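You operate a simulated robot arm through the tools that you are given. There is no shell and no other tool. Be economical: measure what you need, move in short steps, check, and stop when the job is done.

You are at the controls of a simulated robot arm. One attempt, no reset.

TASK
Take the small jug on the top of the packing table and put it away on the top of the grey cabinet. Put the hub on the steel shelf under the spout away on the top of the rusty drum. Put three of the nuts from the draining board on the top of the grey cabinet. Take the brass sleeve from the draining board and put it on top of the steel hub. Put the steel jug on top of the blue housing. Open the grey drawer, put the wooden block in the inside of the grey drawer and shut the drawer again. Take the vane from the wooden table and leave it on top of the brown tape roll there. Fetch the 150 mm shaft from the top of the steel table and stand it on the top of the tool stand. Any order will do. Set down upright: small jug, steel jug, shaft.

The check looks at the end state, three seconds after you hand in, the way a careful person would. Anything else that was tipped, shoved, dropped, spilled or broken makes it a failure.

THE ROBOT
A 7-joint arm with a fingered hand on a trunk, on a base that drives. Base frame: it is fixed to the floor where the robot stands at the start and does not move with it; the origin is under the middle of the robot, x ahead of it, y to its left, z up; the surface under the hand at the start is at about z = 0.85. Readings come in m, degrees, newtons and seconds.
With the tool pointing down near the work surface it reaches from about 0.36 to 0.72 m from the robot's upright axis, wherever it stands. Its first joint turns from -166.0 to 166.0 degrees. Places, roughly: blue housing (24x20x7 cm) [-6.7, -0.5, 0.8]; brass sleeve (5x5x6 cm) [-1.5, -1.8, 0.9]; grey drawer [-5.1, -1.6, 0.7]; hub (8x8x5 cm) [-0.7, -1.6, 0.6]; inside of the grey drawer [-5.1, -1.7, 0.7]; nut (3x3x2 cm) [-1.3, -1.6, 0.9]; nut (4x3x2 cm) [-1.4, -1.8, 0.9]; shaft [-5, 4, 1]; small jug [0.5, 0, 1]; steel hub (6x6x5 cm) [-1.6, -1.8, 0.9]; steel jug (13x9x11 cm) [-4.2, -1.8, 0.9]; tape roll (7x7x5 cm) [-6.7, -0.7, 0.8]; top of the grey cabinet [-0.1, -1.8, 0.9]; top of the rusty drum [0.2, 6.1, 0.9]; top of the tool stand [-4.1, 0.4, 0.8]; vane [-7, -0.75, 0.75]; wooden block (10x5x5 cm) [-5.5, -1.8, 0.9]. Payload 3.4 kg.
The TCP is the grasp point between the finger pads, 0.025 m short of the fingertips. In the tool frame z runs along the fingers and y along their closing line. Largest opening 0.088 m; the body of the gripper starts 0.029 m behind the TCP. The gripper is a hand of 3 fingers: y runs from the thumb to the fingers, the wrist lies at [-0.013, -0.106, -0.174] in the tool frame, and closing takes about 1.5 s.
Orientation is told as [roll, pitch, yaw] about the base's x, y, z axes, in that order, counted from this pose: with the fingers straight down and the wrist toward the robot, the tool's x, y and z point along [0, 1, 0], [1, 0, 0] and [0, 0, -1] of the base frame.

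THE INTERFACE
- The arm moves only by the tool jog_arm. Its arguments are lists of equal length, an entry for each row: "xyz": the shift along the tool's x, y, z in cm, a list of three; "dr": the turn, a rotation vector about the tool's x, y, z in degrees, a list of three. In form: {"xyz": [[x, y, z], ...], "dr": [[rx, ry, rz], ...]}. A call has 1 to 20 rows; each row is the pose to reach, as a shift and turn from the pose commanded when the call began, along the tool's axes at that moment. "claw" is the opening in per cent of the stroke, from 0 (shut) to 100 (fully open), set as the call begins (left out, the last holds). Each row takes 0.2 s and may step no farther than 0.05 m and 8.6 degrees from the row before; otherwise, or with a gripper value out of range, the whole call is refused. Where a pose cannot be reached the arm comes as near as it can. A force on the tool above 40 N (or 10 N above the force at the start of the call, whichever is more), or a blocked arm, ends the call early, and 0.2 s more pass. Each finger travels about 0.072 m/s and halts on what it meets, pressing with about 25 N; the grip force reading is that of the motor and also rises with nothing between the fingers. The clock runs only during rows and for 0.2 s after the last one: add rows that repeat a pose to give the fingers time. The reply holds the time, the measured pose of the TCP, the force on the tool along the base axes, the opening and the grip force, in the units named above and with some noise, with the torque about the TCP (base axes, N m) and any sound that the robot's microphone picked up.
- Cameras (640 x 400 px; columns grow to the right, rows downward): "scene" is now at [0.0272, 0.1048, 1.4355]; the picture's right is [-0.47, -0.88, 0.00], its down [-0.48, 0.25, -0.84] and it looks along [0.74, -0.40, -0.54] (base axes); focal length 261 px, centre (320, 200). "wrist" rides on the gripper at [0.058, -0.085, -0.099] in the tool frame; the picture's right is [-0.67, 0.35, -0.66], its down [-0.69, -0.63, 0.37] and it looks along [-0.29, 0.69, 0.66] (tool axes); focal length 261 px, centre (320, 200). There is no depth. A picture from a camera that has moved, and an enlarged one, comes with that camera's place and axes in the base frame and with its lens. The place of the scene camera against the robot may be out by one fixed shift of up to 0.025 m in any direction.
- get_image(camera): a new picture of that camera. It takes no simulated time.
- slide_trunk(by): slides the trunk up (or, below 0, down) by that many m; the arm and the scene camera ride with it, the base frame stays. It gives what a move gives, with no picture.
- base_move(legs): drives the robot by 1 to 6 legs, each [ahead, left, turn to the left] in m, m and degrees, along the robot's own axes; the way and the turn of a leg run together, so that a leg with both is an arc; at most 1.5 m and 180 degrees a leg. The arm and the cameras ride along, it lands a little off, and it stops where it bumps. It gives what a move gives.
- set_fingers(index, middle, thumb_bend, thumb_turn): sets how far each is bent, from 0 (flat) to 100 (curled in); at 30 the hand is open as for a grip, at 70 the pads meet at the TCP. One left out holds its place. A second passes; each finger stops where it meets its share of the squeeze, and holds until it gets a number again. A gripper value or a shape takes the hand back. It gives what a move gives, with no picture; readings hold the bend of each and the force on the fingers (four entries, about 0 where the hand has none), thumb and palm. thumb_turn goes from beside the hand (0) to across from the fingers (100), as for a grip.
- hand_shape(shape): the hand has 3 fingers and takes this shape, open, in about a second: jaw (thumb against the fingers, like two jaws); tri (thumb and two fingers); tip (a fingertip pinch); poke (one finger out to press); point (the index stretched); flat (the hand flat); cup (the hand cupped); fist (a fist). The gripper value then closes the fingers along that shape, each until it touches; the sizes above hold for jaw. It gives what a move gives, with no picture.
- aim_head(pan, tilt): turns the head with the scene camera to pan (to the left, within 155 degrees either way) and tilt (down, from -29 to 69), counted from straight ahead of the robot. It gives what a move gives.
- enlarge(camera, box): a new picture of the part [left, top, right, bottom] of that camera's present view, enlarged. It takes no simulated time.
- hand_in(): hands the job in; it is judged then, once.

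Go step by step. Nothing tells you exact positions but the pictures and the camera data: compare them with the known pose of the tool, close in by small moves and look again before you grip or let go. The budget is 546 turns and 336 pictures, counting those below and the enlarged ones. Unless the task says otherwise, let go and move clear before handing in, and close with one line.

The tools are called after "Emit:" by a JSON object that holds its "op" and its "data". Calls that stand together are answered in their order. jog_arm: Moves the arm, as the interface text tells. Its arguments: {"type":"object","properties":{"xyz":{"type":"array","items":{"type":"array","items":{"type":"number"}}},"dr":{"type":"array","items":{"type":"array","items":{"type":"number"}}},"claw":{"type":"number"}},"required":["xyz","dr"]} The other tools are called the same way: slide_trunk (by) slides the trunk up or down; hand_shape (shape) gives the hand a shape; set_fingers (index, middle, thumb_bend, thumb_turn) moves the fingers one by one; base_move (legs) drives the base; aim_head (pan, tilt) turns the head that bears the scene camera; get_image (camera) takes a picture; enlarge (camera, box) takes an enlarged picture of a part of a camera's view; hand_in () hands the job in.

At the start:

```text
time_s: 0.0
eef_pos: [0.4576, -0.0896, 1.1689]
ee_rot: [0.0, 0.0, 0.1]
wrist_force: [0.3, 0.4, 0.1]
ft_torque: [0.0, 0.0, 0.01]
gripper_width: 0.0878
gripper_force: 0.2
shape: jaw
bend: [30.0, 30.0, 30.0, 98.0]
finger forces: [0.0, 0.1, 0.0, 0.1, 0.0, 0.0]
trunk travel left (down, up): [-0.425, 0.165]
robot x, y, heading: [0.0016, -0.0004, 0.1]
head pan, tilt: [-28.1, 32.7]
```

scene: 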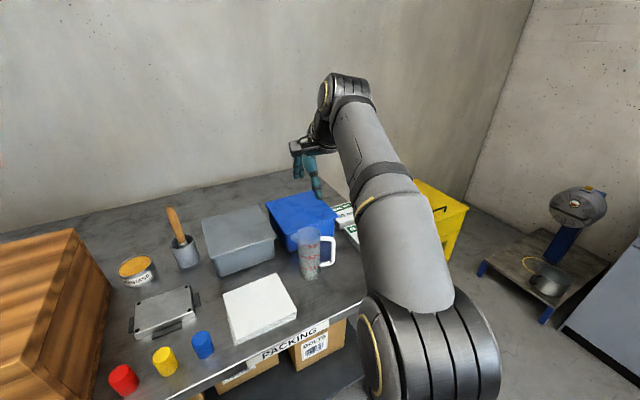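
wrist: 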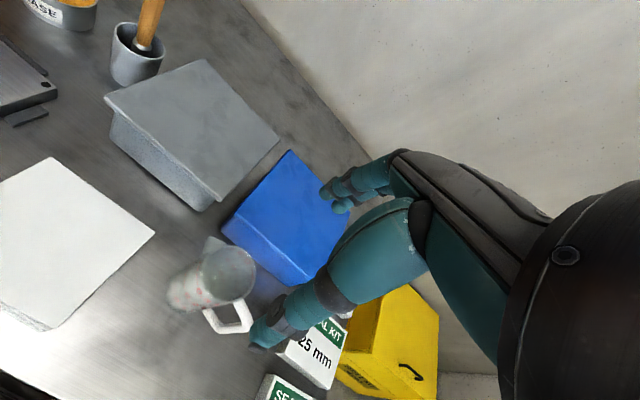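

The small jug sits on the packing table just under the hand, next to a blue box. I'll look closer at it and around the room first.

Emit:
{"op": "enlarge", "data": {"camera": "scene", "box": [240, 180, 400, 300]}}

Emit:
{"op": "enlarge", "data": {"camera": "wrist", "box": [130, 180, 370, 400]}}

Emit:
{"op": "aim_head", "data": {"pan": -90, "tilt": 25}}

```text
3.33 times, centred on (320, 240) of scene
camera zoom: at [0.0272, 0.1048, 1.4355], right [-0.47, -0.88, 0.0], down [-0.48, 0.25, -0.84], along [0.74, -0.4, -0.54], focal length 870 px, centre (320, 67)
```

zoom: 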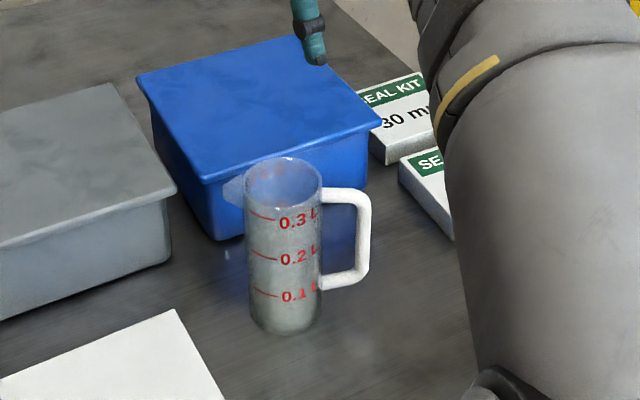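

```text
1.82 times, centred on (250, 290) of wrist
camera zoom: at [0.3718, -0.0303, 1.2657], right [0.35, -0.67, 0.66], down [-0.63, -0.69, -0.37], along [0.69, -0.29, -0.66], focal length 474 px, centre (447, 36)
```

zoom: 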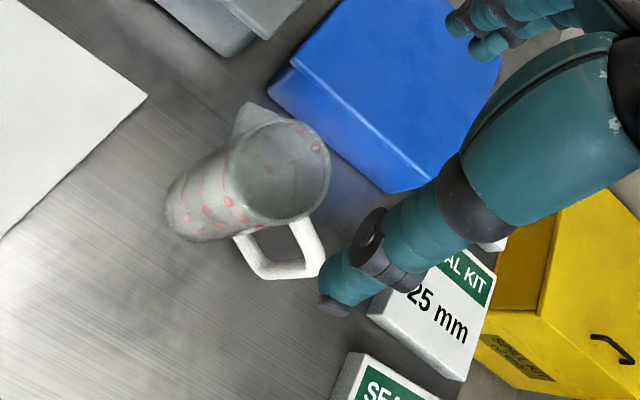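

```text
time_s: 1.3
eef_pos: [0.4569, -0.0881, 1.1678]
ee_rot: [0.0, 0.0, 0.0]
wrist_force: [-0.2, -1.1, 0.5]
ft_torque: [0.01, 0.0, -0.02]
gripper_width: 0.0876
gripper_force: 0.0
shape: jaw
bend: [30.0, 30.0, 30.0, 98.0]
finger forces: [0.0, 0.1, 0.1, 0.0, 0.0, 0.0]
trunk travel left (down, up): [-0.425, 0.165]
robot x, y, heading: [-0.0042, -0.0019, -0.0]
head pan, tilt: [-90.0, 25.0]
```

The jug is a glass measuring beaker with a white handle, standing with its spout toward the grey box. Next I survey the right-hand side.

Emit:
{"op": "get_image", "data": {"camera": "scene"}}

```text
331 pictures are left
camera scene: at [-0.0515, 0.0548, 1.4477], right [-1.0, 0.0, 0.0], down [0.0, 0.42, -0.91], along [0.0, -0.91, -0.42], focal length 261 px, centre (320, 200)
```

scene: 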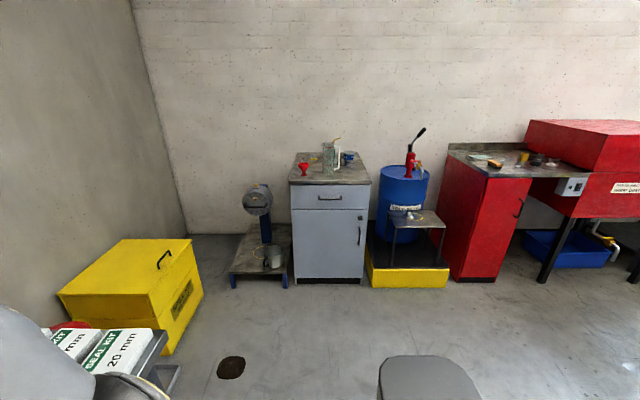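

The grey cabinet, the blue drum with the spout and steel shelf, and the red parts washer with draining board are on the right wall. I zoom in on them.

Emit:
{"op": "enlarge", "data": {"camera": "scene", "box": [280, 120, 440, 240]}}

Emit:
{"op": "enlarge", "data": {"camera": "scene", "box": [440, 120, 640, 270]}}

Emit:
{"op": "aim_head", "data": {"pan": -150, "tilt": 20}}

Emit:
{"op": "get_image", "data": {"camera": "scene"}}

Emit:
{"op": "aim_head", "data": {"pan": 150, "tilt": 20}}

Emit:
{"op": "get_image", "data": {"camera": "scene"}}

Emit:
{"op": "aim_head", "data": {"pan": 80, "tilt": 20}}

Emit:
{"op": "get_image", "data": {"camera": "scene"}}

```text
3.33 times, centred on (360, 180) of scene
camera zoom: at [-0.0515, 0.0548, 1.4477], right [-1.0, 0.0, 0.0], down [0.0, 0.42, -0.91], along [0.0, -0.91, -0.42], focal length 870 px, centre (187, 267)
```

zoom: 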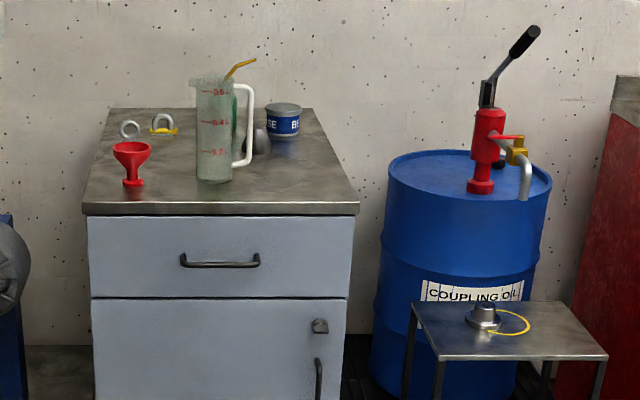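

```text
2.67 times, centred on (540, 195) of scene
camera zoom: at [-0.0515, 0.0548, 1.4477], right [-1.0, 0.0, 0.0], down [0.0, 0.42, -0.91], along [0.0, -0.91, -0.42], focal length 696 px, centre (-267, 213)
```

zoom: 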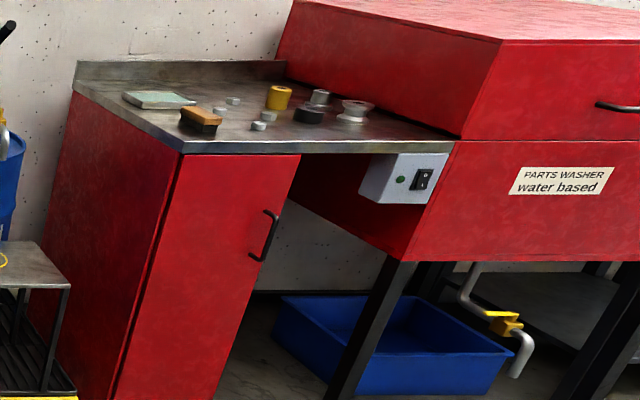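

```text
time_s: 2.6
eef_pos: [0.4573, -0.0895, 1.1682]
ee_rot: [0.0, 0.0, 0.0]
wrist_force: [-0.3, 0.3, 0.2]
ft_torque: [0.01, 0.03, 0.0]
gripper_width: 0.0873
gripper_force: 0.1
shape: jaw
bend: [30.0, 30.0, 30.0, 98.0]
finger forces: [0.0, 0.0, 0.0, 0.0, 0.1, 0.0]
trunk travel left (down, up): [-0.425, 0.165]
robot x, y, heading: [0.0025, -0.0039, 0.1]
head pan, tilt: [-150.0, 20.0]
```

```text
328 pictures are left
camera scene: at [-0.1322, 0.1003, 1.4557], right [-0.5, 0.87, 0.0], down [0.3, 0.17, -0.94], along [-0.81, -0.47, -0.34], focal length 261 px, centre (320, 200)
```

scene: 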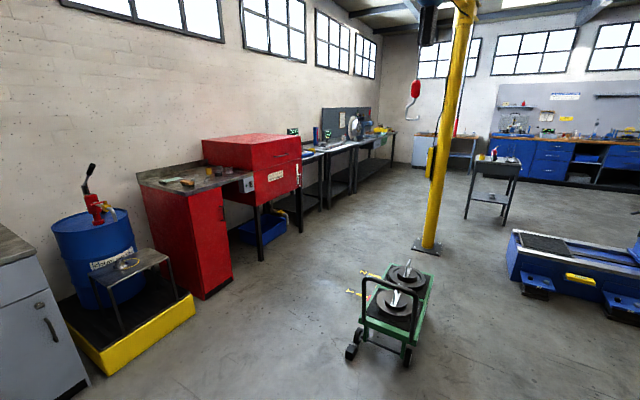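

```text
time_s: 6.7
eef_pos: [0.4576, -0.0882, 1.1681]
ee_rot: [0.0, 0.0, -0.1]
wrist_force: [-0.3, -0.1, 1.4]
ft_torque: [0.0, 0.01, 0.03]
gripper_width: 0.0873
gripper_force: 0.0
shape: jaw
bend: [30.0, 30.0, 30.0, 98.0]
finger forces: [0.0, 0.0, 0.0, 0.0, 0.0, 0.0]
trunk travel left (down, up): [-0.425, 0.165]
robot x, y, heading: [-0.0021, -0.0, 0.0]
head pan, tilt: [150.0, 20.0]
```

```text
327 pictures are left
camera scene: at [-0.1322, 0.1935, 1.4558], right [0.5, 0.87, 0.0], down [0.3, -0.17, -0.94], along [-0.81, 0.47, -0.34], focal length 261 px, centre (320, 200)
```

scene: 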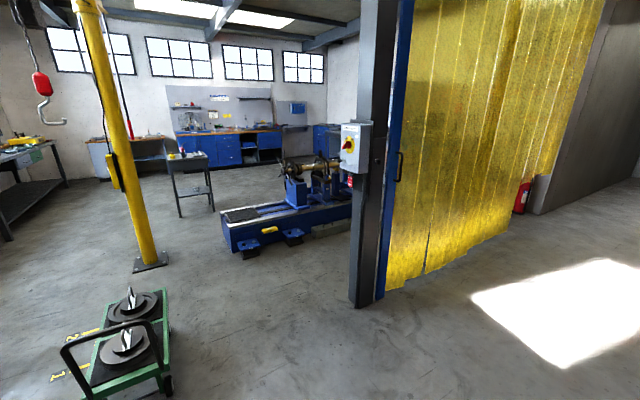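

```text
time_s: 8.1
eef_pos: [0.458, -0.0885, 1.1682]
ee_rot: [0.0, 0.1, -0.1]
wrist_force: [-0.2, -0.2, 0.0]
ft_torque: [0.02, 0.0, 0.0]
gripper_width: 0.0877
gripper_force: 0.1
shape: jaw
bend: [30.0, 30.0, 30.0, 98.0]
finger forces: [0.0, 0.0, 0.0, 0.0, 0.0, 0.1]
trunk travel left (down, up): [-0.425, 0.165]
robot x, y, heading: [-0.0, 0.002, 0.1]
head pan, tilt: [80.0, 20.0]
```

```text
326 pictures are left
camera scene: at [-0.0354, 0.2386, 1.4558], right [0.98, -0.17, 0.0], down [-0.06, -0.34, -0.94], along [0.16, 0.93, -0.34], focal length 261 px, centre (320, 200)
```

scene: 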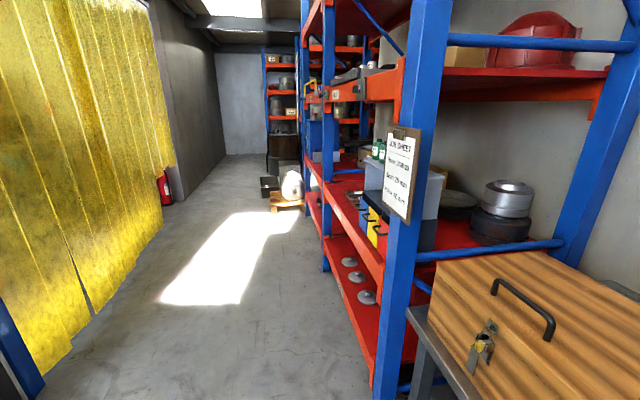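

The room is large; I begin with the small jug: its axis seems at about (0.474, -0.098), rim at z≈1.00, handle toward -y. I move above it and look again.

Emit:
{"op": "jog_arm", "data": {"xyz": [[-0.5, 0.8, 3], [-0.9, 1.6, 7], [-0.9, 1.6, 9], [-0.9, 1.6, 9]], "dr": [[0, 0, 0], [0, 0, 0], [0, 0, 0], [0, 0, 0]], "claw": 100}}

Emit:
{"op": "get_image", "data": {"camera": "wrist"}}

Emit:
{"op": "aim_head", "data": {"pan": -28, "tilt": 38}}

Emit:
{"op": "get_image", "data": {"camera": "scene"}}

```text
time_s: 9.1
eef_pos: [0.473, -0.0983, 1.0775]
ee_rot: [0.0, 0.0, 0.0]
wrist_force: [0.5, -0.2, -0.4]
ft_torque: [0.01, -0.02, 0.03]
gripper_width: 0.0875
gripper_force: 0.0
shape: jaw
bend: [30.0, 30.0, 30.0, 98.0]
finger forces: [0.1, 0.1, 0.0, 0.1, 0.1, 0.0]
trunk travel left (down, up): [-0.425, 0.165]
robot x, y, heading: [-0.0017, 0.0001, -0.1]
head pan, tilt: [80.0, 20.0]
```

```text
325 pictures are left
camera wrist: at [0.3871, -0.0399, 1.1753], right [0.35, -0.67, 0.66], down [-0.63, -0.69, -0.37], along [0.69, -0.29, -0.66], focal length 261 px, centre (320, 200)
```

wrist: 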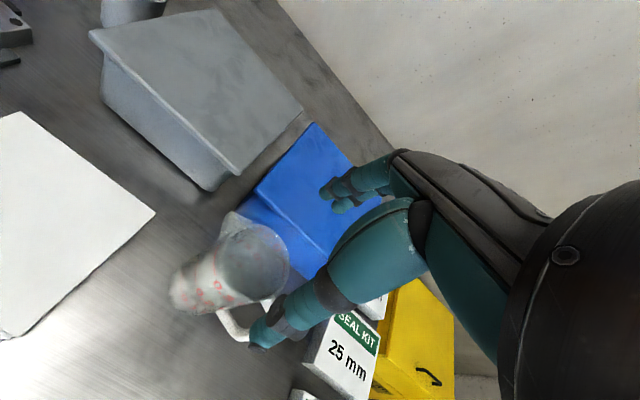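

```text
time_s: 11.0
eef_pos: [0.4725, -0.098, 1.0765]
ee_rot: [-0.1, -0.1, 0.0]
wrist_force: [-0.1, -0.1, 0.0]
ft_torque: [-0.01, -0.02, -0.02]
gripper_width: 0.0876
gripper_force: 0.0
shape: jaw
bend: [30.0, 30.0, 30.0, 98.0]
finger forces: [0.1, 0.1, 0.0, 0.1, 0.1, 0.1]
trunk travel left (down, up): [-0.425, 0.165]
robot x, y, heading: [0.0009, 0.0016, -0.0]
head pan, tilt: [-28.0, 38.0]
```

```text
324 pictures are left
camera scene: at [0.0247, 0.1064, 1.4273], right [-0.47, -0.88, 0.0], down [-0.54, 0.29, -0.79], along [0.7, -0.37, -0.62], focal length 261 px, centre (320, 200)
```

scene: 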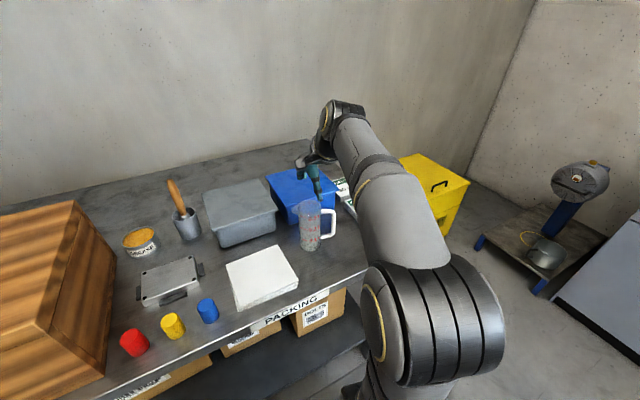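

The jug rim lies almost under the grasp point. I zoom in to fix the offset.

Emit:
{"op": "enlarge", "data": {"camera": "wrist", "box": [150, 160, 390, 370]}}

Emit:
{"op": "enlarge", "data": {"camera": "scene", "box": [260, 140, 380, 260]}}

```text
1.90 times, centred on (270, 265) of wrist
camera zoom: at [0.3872, -0.0398, 1.1755], right [0.35, -0.67, 0.66], down [-0.63, -0.69, -0.37], along [0.69, -0.29, -0.66], focal length 496 px, centre (415, 76)
```

zoom: 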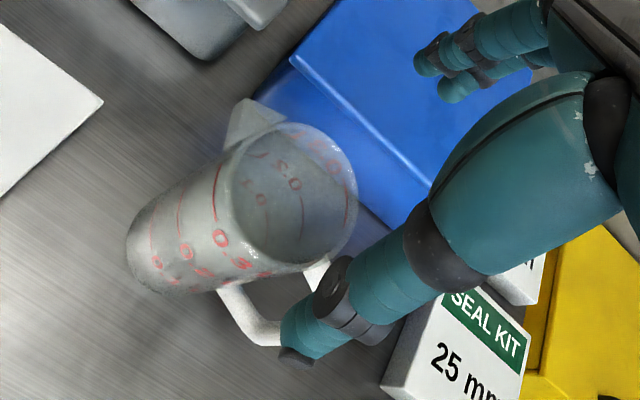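

```text
3.33 times, centred on (320, 200) of scene
camera zoom: at [0.0247, 0.1064, 1.4273], right [-0.47, -0.88, 0.0], down [-0.54, 0.29, -0.79], along [0.7, -0.37, -0.62], focal length 870 px, centre (320, 200)
```

zoom: 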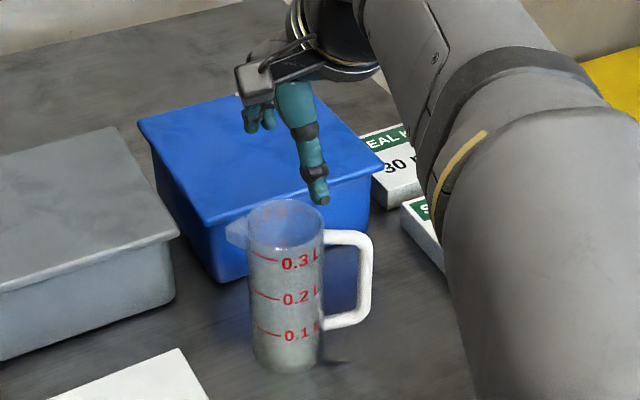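

The jug axis is at about (0.472, -0.096), right under the hand with fingers and thumb clear on both sides. I lower to z≈0.98.

Emit:
{"op": "jog_arm", "data": {"xyz": [[0.1, 0, 3], [0.2, 0, 6], [0.2, 0, 8], [0.2, 0, 9.5], [0.2, 0, 9.5]], "dr": [[0, 0, 0], [0, 0, 0], [0, 0, 0], [0, 0, 0], [0, 0, 0]]}}

Emit:
{"op": "enlarge", "data": {"camera": "wrist", "box": [150, 130, 390, 370]}}

Emit:
{"op": "enlarge", "data": {"camera": "scene", "box": [260, 140, 380, 260]}}

```text
time_s: 12.2
eef_pos: [0.4738, -0.0951, 0.9813]
ee_rot: [0.0, 0.1, 0.0]
wrist_force: [-0.2, -0.7, 0.3]
ft_torque: [0.0, 0.01, 0.01]
gripper_width: 0.0877
gripper_force: 0.1
shape: jaw
bend: [30.0, 30.0, 30.0, 98.0]
finger forces: [0.3, 0.0, 0.0, 0.0, 0.0, 0.0]
trunk travel left (down, up): [-0.425, 0.165]
robot x, y, heading: [-0.0007, -0.0004, 0.1]
head pan, tilt: [-28.0, 38.0]
```

```text
1.67 times, centred on (270, 250) of wrist
camera zoom: at [0.3882, -0.0381, 1.0804], right [0.35, -0.67, 0.66], down [-0.63, -0.69, -0.37], along [0.69, -0.29, -0.66], focal length 434 px, centre (403, 117)
```

zoom: 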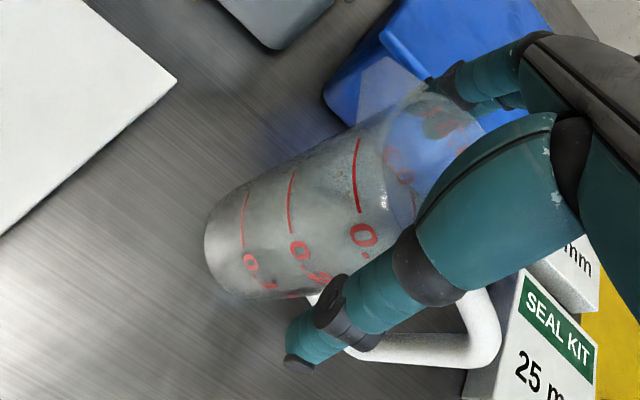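

```text
3.33 times, centred on (320, 200) of scene
camera zoom: at [0.0247, 0.1064, 1.4273], right [-0.47, -0.88, 0.0], down [-0.54, 0.29, -0.79], along [0.7, -0.37, -0.62], focal length 870 px, centre (320, 200)
```

zoom: 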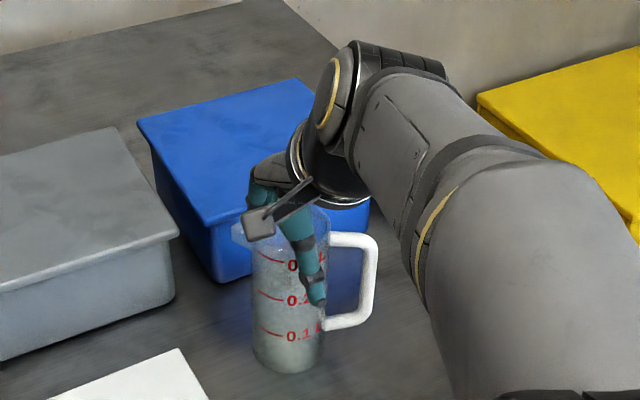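

The thumb is in front of and the fingers behind the jug wall. I close the hand.

Emit:
{"op": "jog_arm", "data": {"xyz": [[0, 0, 0], [0, 0, 0], [0, 0, 0], [0, 0, 0], [0, 0, 0], [0, 0, 0], [0, 0, 0], [0, 0, 0]], "dr": [[0, 0, 0], [0, 0, 0], [0, 0, 0], [0, 0, 0], [0, 0, 0], [0, 0, 0], [0, 0, 0], [0, 0, 0]], "claw": 0}}

Emit:
{"op": "enlarge", "data": {"camera": "scene", "box": [260, 140, 380, 260]}}

```text
time_s: 14.0
eef_pos: [0.474, -0.0963, 0.9823]
ee_rot: [0.0, 0.1, 0.0]
wrist_force: [-0.5, -0.3, 0.1]
ft_torque: [-0.01, 0.0, -0.01]
gripper_width: 0.0512
gripper_force: 25.2
shape: jaw
bend: [74.0, 40.0, 66.0, 100.0]
finger forces: [13.1, 8.5, 0.0, 0.0, 22.9, 0.0]
trunk travel left (down, up): [-0.425, 0.165]
robot x, y, heading: [-0.0011, 0.0035, -0.2]
head pan, tilt: [-28.0, 38.0]
```

```text
3.33 times, centred on (320, 200) of scene
camera zoom: at [0.0247, 0.1064, 1.4273], right [-0.47, -0.88, 0.0], down [-0.54, 0.29, -0.79], along [0.7, -0.37, -0.62], focal length 870 px, centre (320, 200)
```

zoom: 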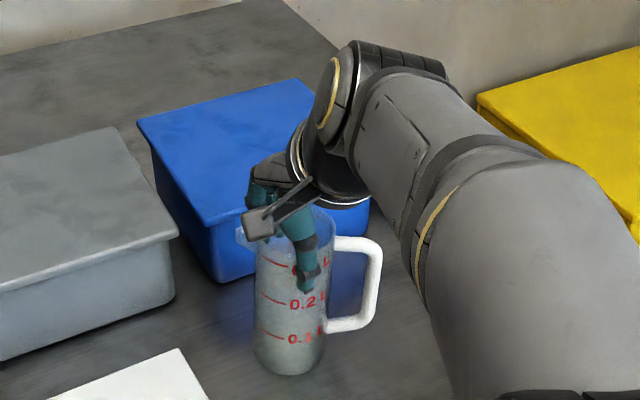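

The grip is uneven (index 74, middle 40), so I look with the wrist camera before lifting.

Emit:
{"op": "enlarge", "data": {"camera": "wrist", "box": [200, 120, 420, 350]}}

```text
1.74 times, centred on (310, 235) of wrist
camera zoom: at [0.3882, -0.0381, 1.0806], right [0.35, -0.67, 0.66], down [-0.63, -0.69, -0.37], along [0.69, -0.29, -0.66], focal length 453 px, centre (337, 139)
```

zoom: 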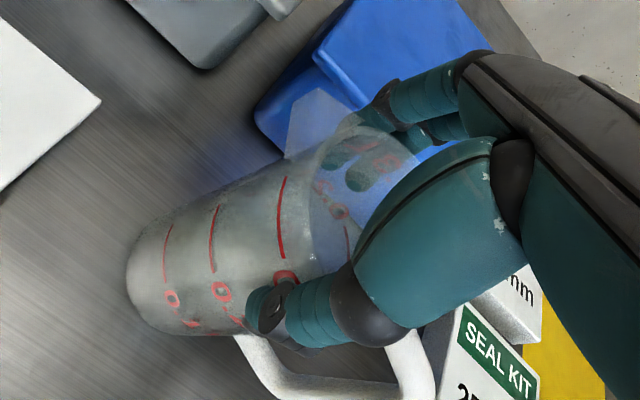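

Both fingertips are outside, visible through the glass, with the thumb opposite. I lift a little as a test.

Emit:
{"op": "jog_arm", "data": {"xyz": [[0, 0, -0.7], [0, 0, -1.5], [0, 0, -1.5]], "dr": [[0, 0, 0], [0, 0, 0], [0, 0, 0]]}}

Emit:
{"op": "enlarge", "data": {"camera": "scene", "box": [260, 140, 380, 260]}}

```text
time_s: 14.8
eef_pos: [0.472, -0.0957, 0.9963]
ee_rot: [0.0, 0.1, 0.1]
wrist_force: [0.4, 0.2, 0.1]
ft_torque: [-0.01, 0.01, -0.03]
gripper_width: 0.0511
gripper_force: 25.4
shape: jaw
bend: [74.0, 40.0, 66.0, 100.0]
finger forces: [13.3, 8.5, 0.1, 0.1, 22.9, 0.0]
trunk travel left (down, up): [-0.425, 0.165]
robot x, y, heading: [0.0004, 0.0002, 0.3]
head pan, tilt: [-28.0, 38.0]
```

```text
3.33 times, centred on (320, 200) of scene
camera zoom: at [0.0247, 0.1064, 1.4273], right [-0.47, -0.88, 0.0], down [-0.54, 0.29, -0.79], along [0.7, -0.37, -0.62], focal length 870 px, centre (320, 200)
```

zoom: 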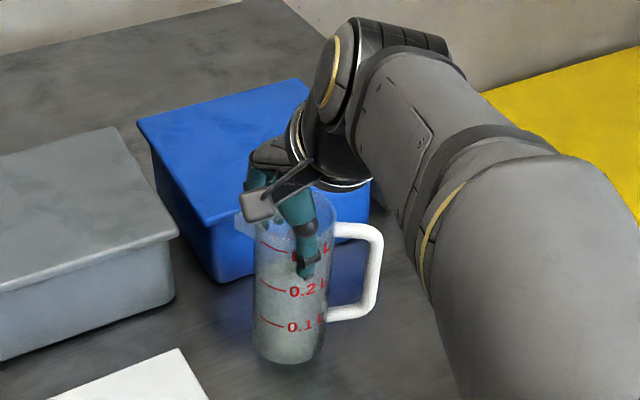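

The jug is up and hanging upright. I raise it well clear and look at the floor on the right before turning.

Emit:
{"op": "jog_arm", "data": {"xyz": [[0, 0, -2], [0, 0, -5], [0, 0, -8], [0, 0, -11], [0, 0, -14], [0, 0, -16], [0, 0, -17]], "dr": [[0, 0, 0], [0, 0, 0], [0, 0, 0], [0, 0, 0], [0, 0, 0], [0, 0, 0], [0, 0, 0]]}}

Emit:
{"op": "aim_head", "data": {"pan": -100, "tilt": 60}}

Emit:
{"op": "get_image", "data": {"camera": "scene"}}

Emit:
{"op": "get_image", "data": {"camera": "wrist"}}

```text
time_s: 16.4
eef_pos: [0.4692, -0.0963, 1.1673]
ee_rot: [0.0, 0.0, 0.0]
wrist_force: [-0.6, 0.8, -1.4]
ft_torque: [0.01, 0.0, 0.04]
gripper_width: 0.0511
gripper_force: 25.2
shape: jaw
bend: [74.0, 40.0, 66.0, 100.0]
finger forces: [13.3, 8.6, 0.0, 0.0, 22.6, 0.0]
trunk travel left (down, up): [-0.425, 0.165]
robot x, y, heading: [-0.0036, -0.0017, 0.1]
head pan, tilt: [-28.0, 38.0]
```

```text
time_s: 17.8
eef_pos: [0.4701, -0.0963, 1.1667]
ee_rot: [0.0, -0.1, 0.1]
wrist_force: [0.2, 0.8, -0.8]
ft_torque: [-0.02, 0.01, 0.0]
gripper_width: 0.051
gripper_force: 24.6
shape: jaw
bend: [74.0, 40.0, 66.0, 100.0]
finger forces: [13.3, 8.5, 0.0, 0.0, 22.7, 0.0]
trunk travel left (down, up): [-0.425, 0.165]
robot x, y, heading: [-0.0017, -0.0005, -0.1]
head pan, tilt: [-100.0, 60.0]
```

```text
316 pictures are left
camera scene: at [-0.063, 0.0812, 1.3976], right [-0.98, 0.17, 0.0], down [0.15, 0.85, -0.5], along [-0.09, -0.49, -0.87], focal length 261 px, centre (320, 200)
```

scene: 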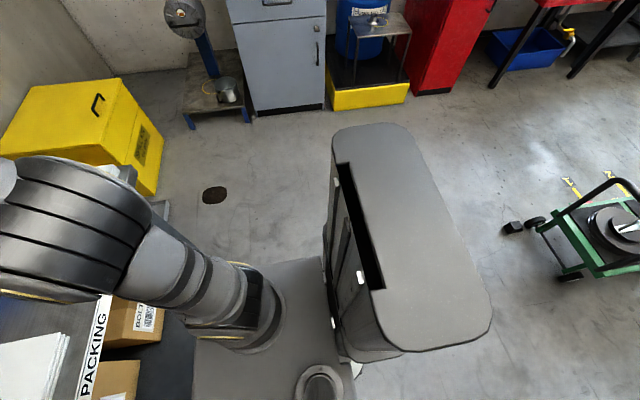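

```text
315 pictures are left
camera wrist: at [0.3849, -0.0375, 1.265], right [0.35, -0.67, 0.66], down [-0.63, -0.69, -0.37], along [0.69, -0.29, -0.66], focal length 261 px, centre (320, 200)
```

wrist: 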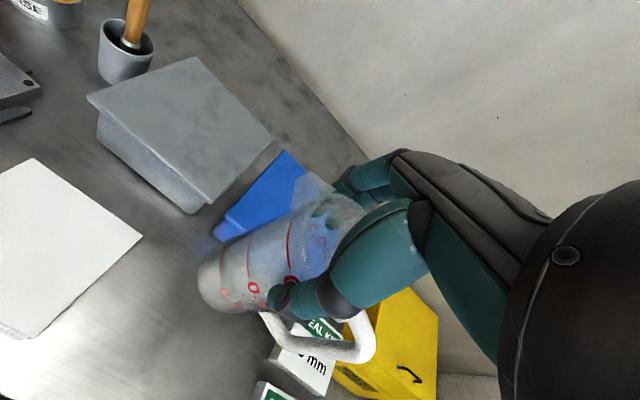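

The large block is the robot's own column behind the arm; the floor toward the cabinet is clear. I back up, turn right and drive toward the cabinet.

Emit:
{"op": "base_move", "data": {"legs": [[-0.25, 0, 0], [0, 0, -90], [0.8, 0, 0]]}}

Emit:
{"op": "aim_head", "data": {"pan": -5, "tilt": 38}}

Emit:
{"op": "get_image", "data": {"camera": "scene"}}

```text
time_s: 27.3
eef_pos: [-0.3778, -1.2608, 1.1664]
ee_rot: [-0.1, 0.1, -91.9]
wrist_force: [0.3, -1.0, -1.5]
ft_torque: [-0.01, 0.0, 0.01]
gripper_width: 0.0506
gripper_force: 24.9
shape: jaw
bend: [74.0, 40.0, 66.0, 100.0]
finger forces: [13.4, 8.5, 0.0, 0.1, 22.4, 0.1]
trunk travel left (down, up): [-0.425, 0.165]
robot x, y, heading: [-0.2657, -0.7935, -91.9]
head pan, tilt: [-100.0, 60.0]
```

```text
time_s: 29.0
eef_pos: [-0.3772, -1.2625, 1.1677]
ee_rot: [0.0, 0.0, -92.0]
wrist_force: [-0.1, 0.4, -0.4]
ft_torque: [-0.03, 0.0, -0.02]
gripper_width: 0.0507
gripper_force: 25.7
shape: jaw
bend: [74.0, 40.0, 66.0, 100.0]
finger forces: [13.4, 8.4, 0.1, 0.1, 22.5, 0.0]
trunk travel left (down, up): [-0.425, 0.165]
robot x, y, heading: [-0.2712, -0.7981, -92.1]
head pan, tilt: [-5.0, 38.0]
```

```text
314 pictures are left
camera scene: at [-0.108, -0.8374, 1.4273], right [-0.99, 0.12, 0.0], down [0.08, 0.61, -0.79], along [-0.1, -0.78, -0.62], focal length 261 px, centre (320, 200)
```

scene: 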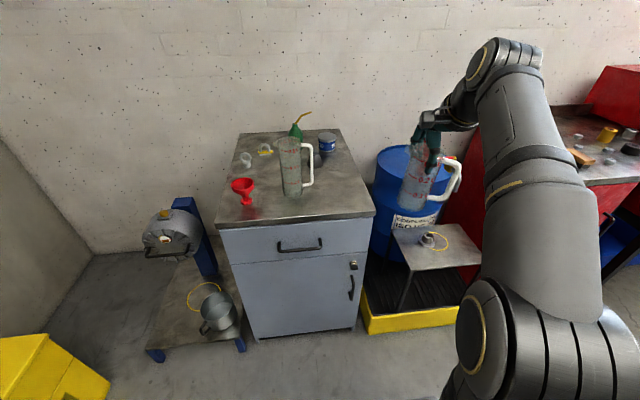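

Cabinet top spans roughly x -0.34..0.13, y -2.0..-1.40; a big jug stands at (-0.09,-1.53), leaving free space around (-0.25,-1.6). I drive closer so the jug comes over that free spot.

Emit:
{"op": "base_move", "data": {"legs": [[0.25, 0.11, 2]]}}

Emit:
{"op": "get_image", "data": {"camera": "scene"}}

Emit:
{"op": "get_image", "data": {"camera": "wrist"}}

```text
time_s: 31.0
eef_pos: [-0.2671, -1.5217, 1.1679]
ee_rot: [0.0, 0.0, -90.7]
wrist_force: [-0.6, -0.8, -0.9]
ft_torque: [0.01, -0.04, -0.01]
gripper_width: 0.0506
gripper_force: 25.0
shape: jaw
bend: [74.0, 40.0, 66.0, 100.0]
finger forces: [13.4, 8.5, 0.1, 0.1, 22.5, 0.0]
trunk travel left (down, up): [-0.425, 0.165]
robot x, y, heading: [-0.1651, -1.053, -90.9]
head pan, tilt: [-5.0, 38.0]
```

```text
313 pictures are left
camera scene: at [-0.0061, -1.092, 1.4273], right [-0.99, 0.1, 0.0], down [0.06, 0.61, -0.79], along [-0.08, -0.78, -0.62], focal length 261 px, centre (320, 200)
```

scene: 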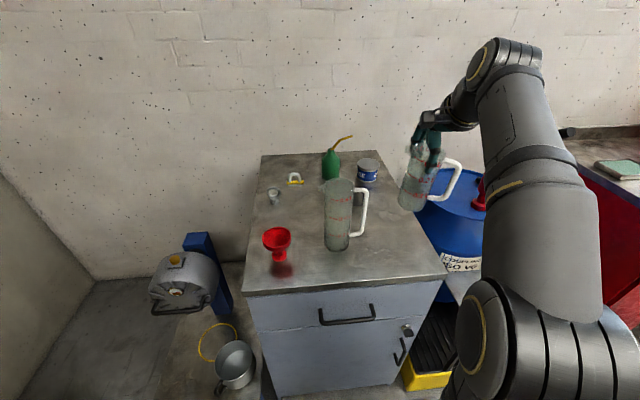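

```text
312 pictures are left
camera wrist: at [-0.2083, -1.437, 1.265], right [-0.67, -0.34, 0.66], down [-0.68, 0.64, -0.37], along [-0.3, -0.69, -0.66], focal length 261 px, centre (320, 200)
```

wrist: 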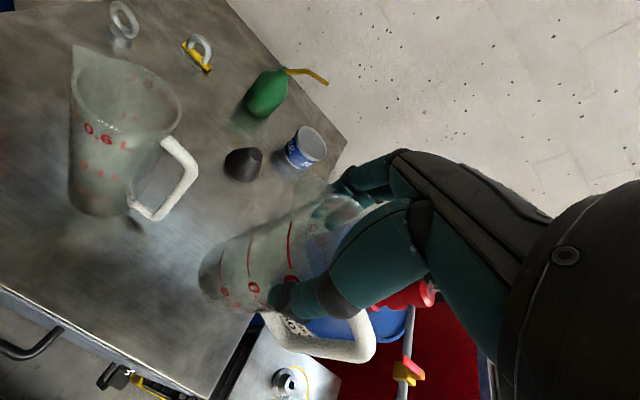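

The jug hangs near the right side of the cabinet top with free surface ahead. I move 8 cm forward and lower to just above the surface.

Emit:
{"op": "jog_arm", "data": {"xyz": [[0, 3, 1], [0, 6, 3], [0, 7.8, 6], [0, 7.8, 9], [0, 7.8, 11], [0, 7.8, 11]], "dr": [[0, 0, 0], [0, 0, 0], [0, 0, 0], [0, 0, 0], [0, 0, 0], [0, 0, 0]]}}

Emit:
{"op": "get_image", "data": {"camera": "wrist"}}

Emit:
{"op": "enlarge", "data": {"camera": "scene", "box": [280, 130, 480, 300]}}

```text
time_s: 32.4
eef_pos: [-0.2686, -1.6005, 1.0563]
ee_rot: [-0.1, 0.0, -90.7]
wrist_force: [0.5, 0.1, -1.2]
ft_torque: [-0.02, -0.01, -0.03]
gripper_width: 0.0505
gripper_force: 24.9
shape: jaw
bend: [74.0, 40.0, 66.0, 100.0]
finger forces: [13.4, 8.5, 0.1, 0.0, 22.4, 0.0]
trunk travel left (down, up): [-0.425, 0.165]
robot x, y, heading: [-0.1654, -1.0483, -90.9]
head pan, tilt: [-5.0, 38.0]
```

```text
311 pictures are left
camera wrist: at [-0.2107, -1.5159, 1.1544], right [-0.67, -0.34, 0.66], down [-0.68, 0.64, -0.37], along [-0.3, -0.69, -0.66], focal length 261 px, centre (320, 200)
```

wrist: 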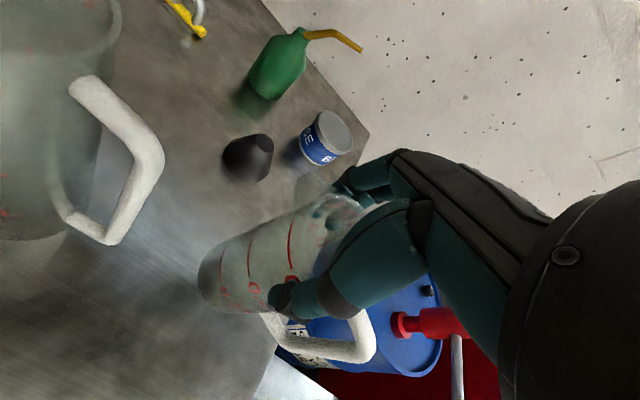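

```text
2.35 times, centred on (380, 215) of scene
camera zoom: at [-0.0062, -1.0919, 1.4273], right [-0.99, 0.1, 0.0], down [0.06, 0.61, -0.79], along [-0.08, -0.78, -0.62], focal length 614 px, centre (179, 165)
```

zoom: 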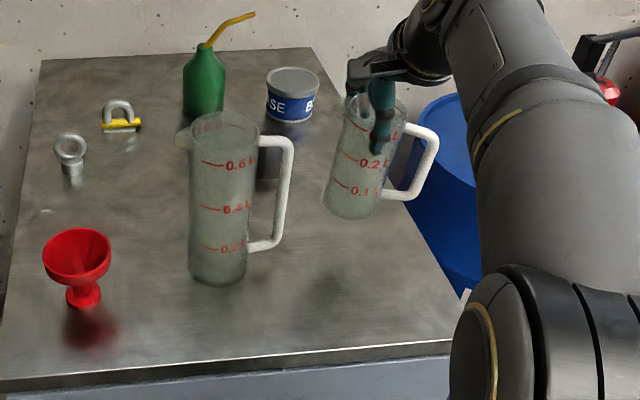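

The jug hangs upright just above the free area. I shift slightly left and lower in small steps until contact.

Emit:
{"op": "jog_arm", "data": {"xyz": [[0.4, 0, 0.5], [0.8, 0, 1], [0.8, 0, 1.5], [0.8, 0, 1.8], [0.8, 0, 1.8]], "dr": [[0, 0, 0], [0, 0, 0], [0, 0, 0], [0, 0, 0], [0, 0, 0]]}}

Emit:
{"op": "enlarge", "data": {"camera": "scene", "box": [340, 150, 480, 270]}}

```text
time_s: 33.6
eef_pos: [-0.261, -1.6, 1.0397]
ee_rot: [0.0, 0.0, -90.7]
wrist_force: [0.4, 0.9, -0.5]
ft_torque: [0.01, 0.02, -0.04]
gripper_width: 0.0507
gripper_force: 25.3
shape: jaw
bend: [74.0, 40.0, 66.0, 100.0]
finger forces: [13.4, 8.4, 0.1, 0.0, 22.3, 0.0]
trunk travel left (down, up): [-0.425, 0.165]
robot x, y, heading: [-0.1643, -1.0544, -90.8]
head pan, tilt: [-5.0, 38.0]
```

```text
3.33 times, centred on (410, 210) of scene
camera zoom: at [-0.0062, -1.0918, 1.4273], right [-0.99, 0.1, 0.0], down [0.06, 0.61, -0.79], along [-0.08, -0.78, -0.62], focal length 870 px, centre (20, 167)
```

zoom: 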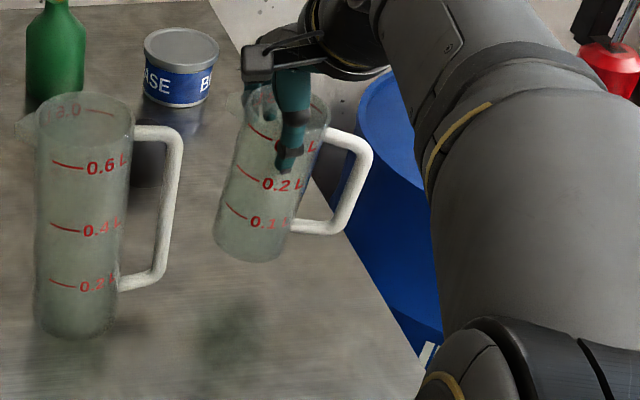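

The shadow suggests the base is still above the surface; I keep lowering in small steps and watch the force.

Emit:
{"op": "jog_arm", "data": {"xyz": [[0, 0, 0.4], [0, 0, 0.8], [0, 0, 1.2], [0, 0, 1.6], [0, 0, 2.0], [0, 0, 2.0]], "dr": [[0, 0, 0], [0, 0, 0], [0, 0, 0], [0, 0, 0], [0, 0, 0], [0, 0, 0]]}}

Emit:
{"op": "enlarge", "data": {"camera": "scene", "box": [340, 150, 480, 270]}}

```text
time_s: 35.0
eef_pos: [-0.2607, -1.5986, 1.0189]
ee_rot: [0.1, 0.0, -90.8]
wrist_force: [0.5, 0.4, -0.4]
ft_torque: [0.02, 0.01, 0.01]
gripper_width: 0.0504
gripper_force: 25.3
shape: jaw
bend: [74.0, 40.0, 66.0, 100.0]
finger forces: [13.4, 8.6, 0.0, 0.0, 22.3, 0.0]
trunk travel left (down, up): [-0.425, 0.165]
robot x, y, heading: [-0.1631, -1.0515, -90.9]
head pan, tilt: [-5.0, 38.0]
```

```text
3.33 times, centred on (410, 210) of scene
camera zoom: at [-0.0062, -1.0918, 1.4273], right [-0.99, 0.1, 0.0], down [0.06, 0.61, -0.79], along [-0.08, -0.78, -0.62], focal length 870 px, centre (20, 167)
```

zoom: 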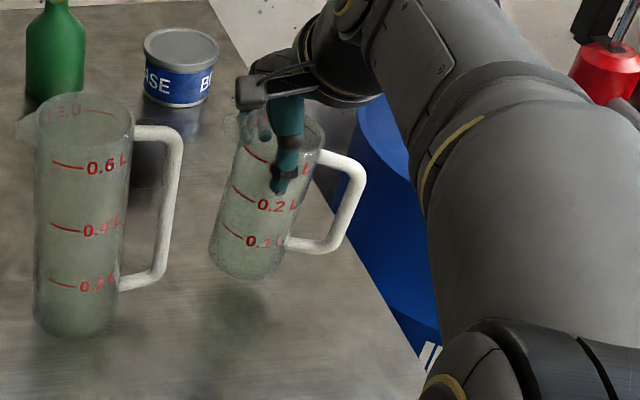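

No contact yet and the shadow is coming closer. I continue down.

Emit:
{"op": "jog_arm", "data": {"xyz": [[0, 0, 0.4], [0, 0, 0.8], [0, 0, 1.2], [0, 0, 1.2]], "dr": [[0, 0, 0], [0, 0, 0], [0, 0, 0], [0, 0, 0]]}}

Emit:
{"op": "enlarge", "data": {"camera": "scene", "box": [340, 150, 480, 270]}}

```text
time_s: 36.0
eef_pos: [-0.2607, -1.599, 1.0075]
ee_rot: [-0.1, 0.0, -90.8]
wrist_force: [0.4, 0.8, -0.6]
ft_torque: [-0.01, 0.0, 0.05]
gripper_width: 0.0505
gripper_force: 25.0
shape: jaw
bend: [74.0, 40.0, 66.0, 100.0]
finger forces: [13.4, 8.5, 0.1, 0.1, 22.3, 0.1]
trunk travel left (down, up): [-0.425, 0.165]
robot x, y, heading: [-0.1643, -1.0504, -90.9]
head pan, tilt: [-5.0, 38.0]
```

```text
3.33 times, centred on (410, 210) of scene
camera zoom: at [-0.0062, -1.0918, 1.4273], right [-0.99, 0.1, 0.0], down [0.06, 0.61, -0.79], along [-0.08, -0.78, -0.62], focal length 870 px, centre (20, 167)
```

zoom: 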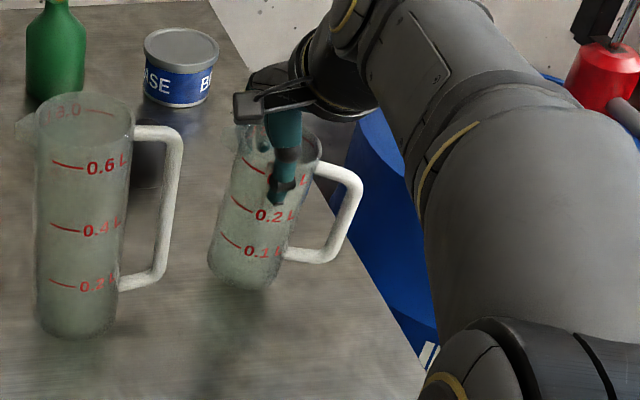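

Still no contact; I go on with finer steps.

Emit:
{"op": "jog_arm", "data": {"xyz": [[0, 0, 0.3], [0, 0, 0.6], [0, 0, 0.6]], "dr": [[0, 0, 0], [0, 0, 0], [0, 0, 0]]}}

Emit:
{"op": "jog_arm", "data": {"xyz": [[0, 0, 0.3], [0, 0, 0.6], [0, 0, 0.6]], "dr": [[0, 0, 0], [0, 0, 0], [0, 0, 0]]}}

Emit:
{"op": "enlarge", "data": {"camera": "scene", "box": [340, 150, 480, 270]}}

```text
time_s: 36.8
eef_pos: [-0.2602, -1.5996, 1.001]
ee_rot: [0.0, 0.0, -90.7]
wrist_force: [-0.4, -0.1, -1.2]
ft_torque: [0.0, 0.01, 0.01]
gripper_width: 0.0504
gripper_force: 24.6
shape: jaw
bend: [74.0, 40.0, 66.0, 100.0]
finger forces: [13.4, 8.4, 0.0, 0.1, 22.3, 0.0]
trunk travel left (down, up): [-0.425, 0.165]
robot x, y, heading: [-0.1649, -1.0505, -90.8]
head pan, tilt: [-5.0, 38.0]
```

```text
time_s: 37.6
eef_pos: [-0.2613, -1.5998, 0.9945]
ee_rot: [0.0, 0.1, -90.8]
wrist_force: [-0.5, -0.5, -1.8]
ft_torque: [0.02, -0.03, -0.02]
gripper_width: 0.0505
gripper_force: 24.7
shape: jaw
bend: [74.0, 40.0, 66.0, 100.0]
finger forces: [13.4, 8.5, 0.0, 0.0, 22.3, 0.1]
trunk travel left (down, up): [-0.425, 0.165]
robot x, y, heading: [-0.1622, -1.0512, -90.9]
head pan, tilt: [-5.0, 38.0]
```

```text
3.33 times, centred on (410, 210) of scene
camera zoom: at [-0.0062, -1.0918, 1.4273], right [-0.99, 0.1, 0.0], down [0.06, 0.61, -0.79], along [-0.08, -0.78, -0.62], focal length 870 px, centre (20, 167)
```

zoom: 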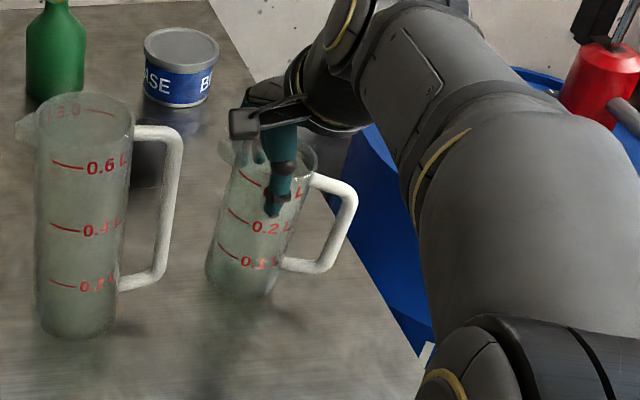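

Almost down; I continue in tiny steps.

Emit:
{"op": "jog_arm", "data": {"xyz": [[0, 0, 0.2], [0, 0, 0.4], [0, 0, 0.6], [0, 0, 0.6]], "dr": [[0, 0, 0], [0, 0, 0], [0, 0, 0], [0, 0, 0]]}}

Emit:
{"op": "jog_arm", "data": {"xyz": [[0, 0, 0.2], [0, 0, 0.4], [0, 0, 0.6], [0, 0, 0.6]], "dr": [[0, 0, 0], [0, 0, 0], [0, 0, 0], [0, 0, 0]]}}

Emit:
{"op": "enlarge", "data": {"camera": "scene", "box": [340, 150, 480, 270]}}

```text
time_s: 38.6
eef_pos: [-0.2605, -1.6004, 0.9904]
ee_rot: [0.0, -0.2, -90.9]
wrist_force: [1.8, -2.2, 12.7]
ft_torque: [-0.07, -0.03, 0.02]
gripper_width: 0.0504
gripper_force: 25.2
shape: jaw
bend: [74.0, 40.0, 66.0, 100.0]
finger forces: [15.2, 10.0, 0.0, 0.0, 23.0, 0.0]
trunk travel left (down, up): [-0.425, 0.165]
robot x, y, heading: [-0.1648, -1.052, -90.9]
head pan, tilt: [-5.0, 38.0]
```

```text
time_s: 39.6
eef_pos: [-0.2588, -1.599, 0.9865]
ee_rot: [0.0, -0.6, -90.7]
wrist_force: [5.8, -9.4, 37.9]
ft_torque: [-0.53, -0.08, 0.12]
gripper_width: 0.0508
gripper_force: 25.0
shape: jaw
bend: [74.0, 37.0, 71.0, 100.0]
finger forces: [18.9, 12.8, 0.1, 0.0, 21.7, 0.0]
trunk travel left (down, up): [-0.425, 0.165]
robot x, y, heading: [-0.1656, -1.0527, -90.8]
head pan, tilt: [-5.0, 38.0]
```

```text
3.33 times, centred on (410, 210) of scene
camera zoom: at [-0.0044, -1.0893, 1.4274], right [-0.99, 0.1, 0.0], down [0.06, 0.61, -0.79], along [-0.08, -0.79, -0.61], focal length 870 px, centre (20, 167)
```

zoom: 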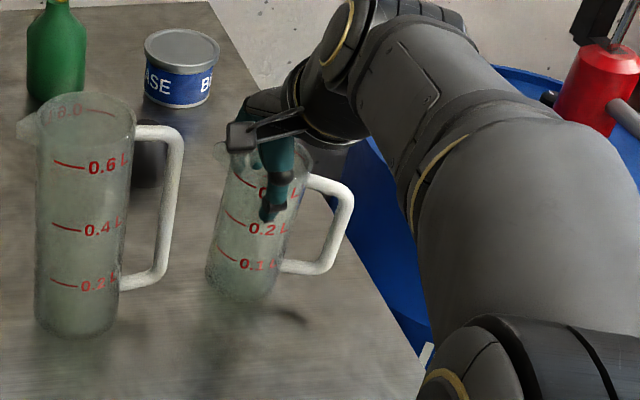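

Contact came at about TCP z=0.991 (surface ≈0.858), and I pressed a bit too far. I ease up to unload before opening.

Emit:
{"op": "jog_arm", "data": {"xyz": [[0, 0, -0.3], [0, 0, -0.6], [0, 0, -0.75], [0, 0, -0.75]], "dr": [[0, 0, 0], [0, 0, 0], [0, 0, 0], [0, 0, 0]]}}

Emit:
{"op": "enlarge", "data": {"camera": "scene", "box": [340, 150, 480, 270]}}

```text
time_s: 40.6
eef_pos: [-0.261, -1.5986, 0.987]
ee_rot: [0.0, 0.0, -90.8]
wrist_force: [2.6, -1.9, 11.6]
ft_torque: [-0.16, -0.01, 0.04]
gripper_width: 0.0503
gripper_force: 25.4
shape: jaw
bend: [74.0, 38.0, 71.0, 100.0]
finger forces: [15.4, 10.6, 0.0, 0.0, 23.2, 0.1]
trunk travel left (down, up): [-0.425, 0.165]
robot x, y, heading: [-0.1626, -1.0515, -90.8]
head pan, tilt: [-5.0, 38.0]
```

```text
3.33 times, centred on (410, 210) of scene
camera zoom: at [-0.0056, -1.091, 1.4271], right [-0.99, 0.1, 0.0], down [0.06, 0.61, -0.79], along [-0.08, -0.78, -0.62], focal length 870 px, centre (20, 167)
```

zoom: 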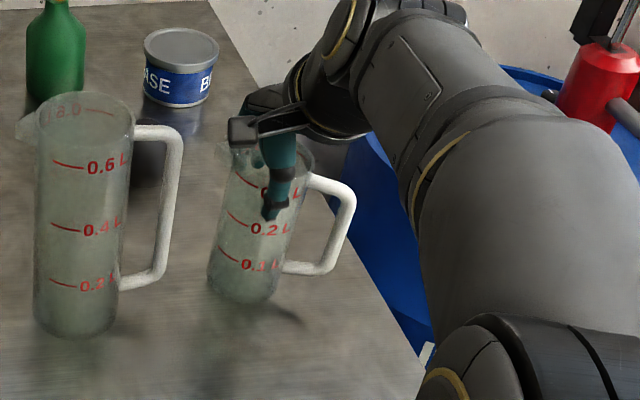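

Still lightly pressed; I ease up 2 mm more and open.

Emit:
{"op": "jog_arm", "data": {"xyz": [[0, 0, -0.2], [0, 0, -0.2]], "dr": [[0, 0, 0], [0, 0, 0]]}}

Emit:
{"op": "jog_arm", "data": {"xyz": [[0, 0, 0], [0, 0, 0], [0, 0, 0], [0, 0, 0], [0, 0, 0], [0, 0, 0]], "dr": [[0, 0, 0], [0, 0, 0], [0, 0, 0], [0, 0, 0], [0, 0, 0], [0, 0, 0]], "claw": 100}}

Emit:
{"op": "get_image", "data": {"camera": "wrist"}}

Emit:
{"op": "enlarge", "data": {"camera": "scene", "box": [340, 150, 480, 270]}}

```text
time_s: 41.2
eef_pos: [-0.262, -1.5988, 0.9914]
ee_rot: [0.0, 0.2, -90.8]
wrist_force: [-0.1, 0.0, -0.9]
ft_torque: [-0.02, -0.01, -0.01]
gripper_width: 0.0504
gripper_force: 25.2
shape: jaw
bend: [74.0, 39.0, 69.0, 100.0]
finger forces: [14.3, 9.5, 0.1, 0.1, 24.1, 0.0]
trunk travel left (down, up): [-0.425, 0.165]
robot x, y, heading: [-0.1648, -1.0525, -90.8]
head pan, tilt: [-5.0, 38.0]
```

```text
time_s: 42.6
eef_pos: [-0.2609, -1.6004, 0.9919]
ee_rot: [0.1, -0.1, -90.9]
wrist_force: [0.1, 0.6, -0.4]
ft_torque: [0.01, 0.0, 0.01]
gripper_width: 0.0876
gripper_force: 0.1
shape: jaw
bend: [30.0, 30.0, 30.0, 98.0]
finger forces: [0.1, 0.1, 0.1, 0.0, 0.0, 0.0]
trunk travel left (down, up): [-0.425, 0.165]
robot x, y, heading: [-0.1643, -1.0535, -90.8]
head pan, tilt: [-5.0, 38.0]
```

```text
303 pictures are left
camera wrist: at [-0.2023, -1.5148, 1.09], right [-0.67, -0.34, 0.66], down [-0.68, 0.64, -0.37], along [-0.3, -0.69, -0.66], focal length 261 px, centre (320, 200)
```

wrist: 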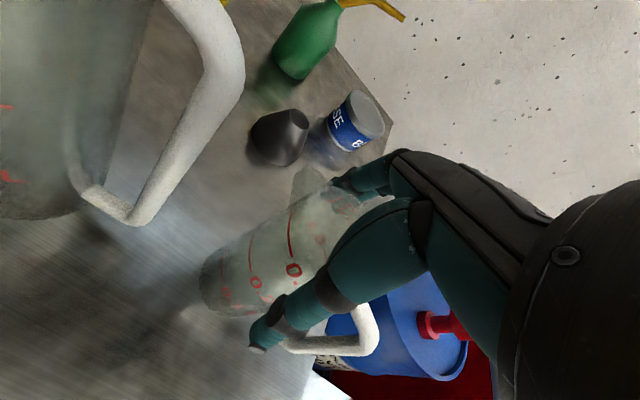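

```text
3.33 times, centred on (410, 210) of scene
camera zoom: at [-0.0062, -1.0917, 1.4273], right [-0.99, 0.1, 0.0], down [0.06, 0.61, -0.79], along [-0.08, -0.78, -0.62], focal length 870 px, centre (20, 167)
```

zoom: 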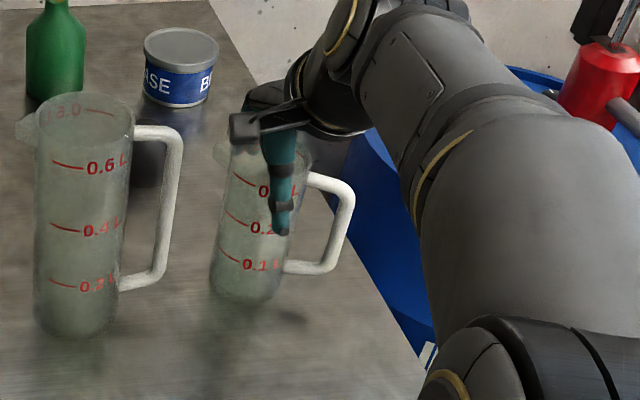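

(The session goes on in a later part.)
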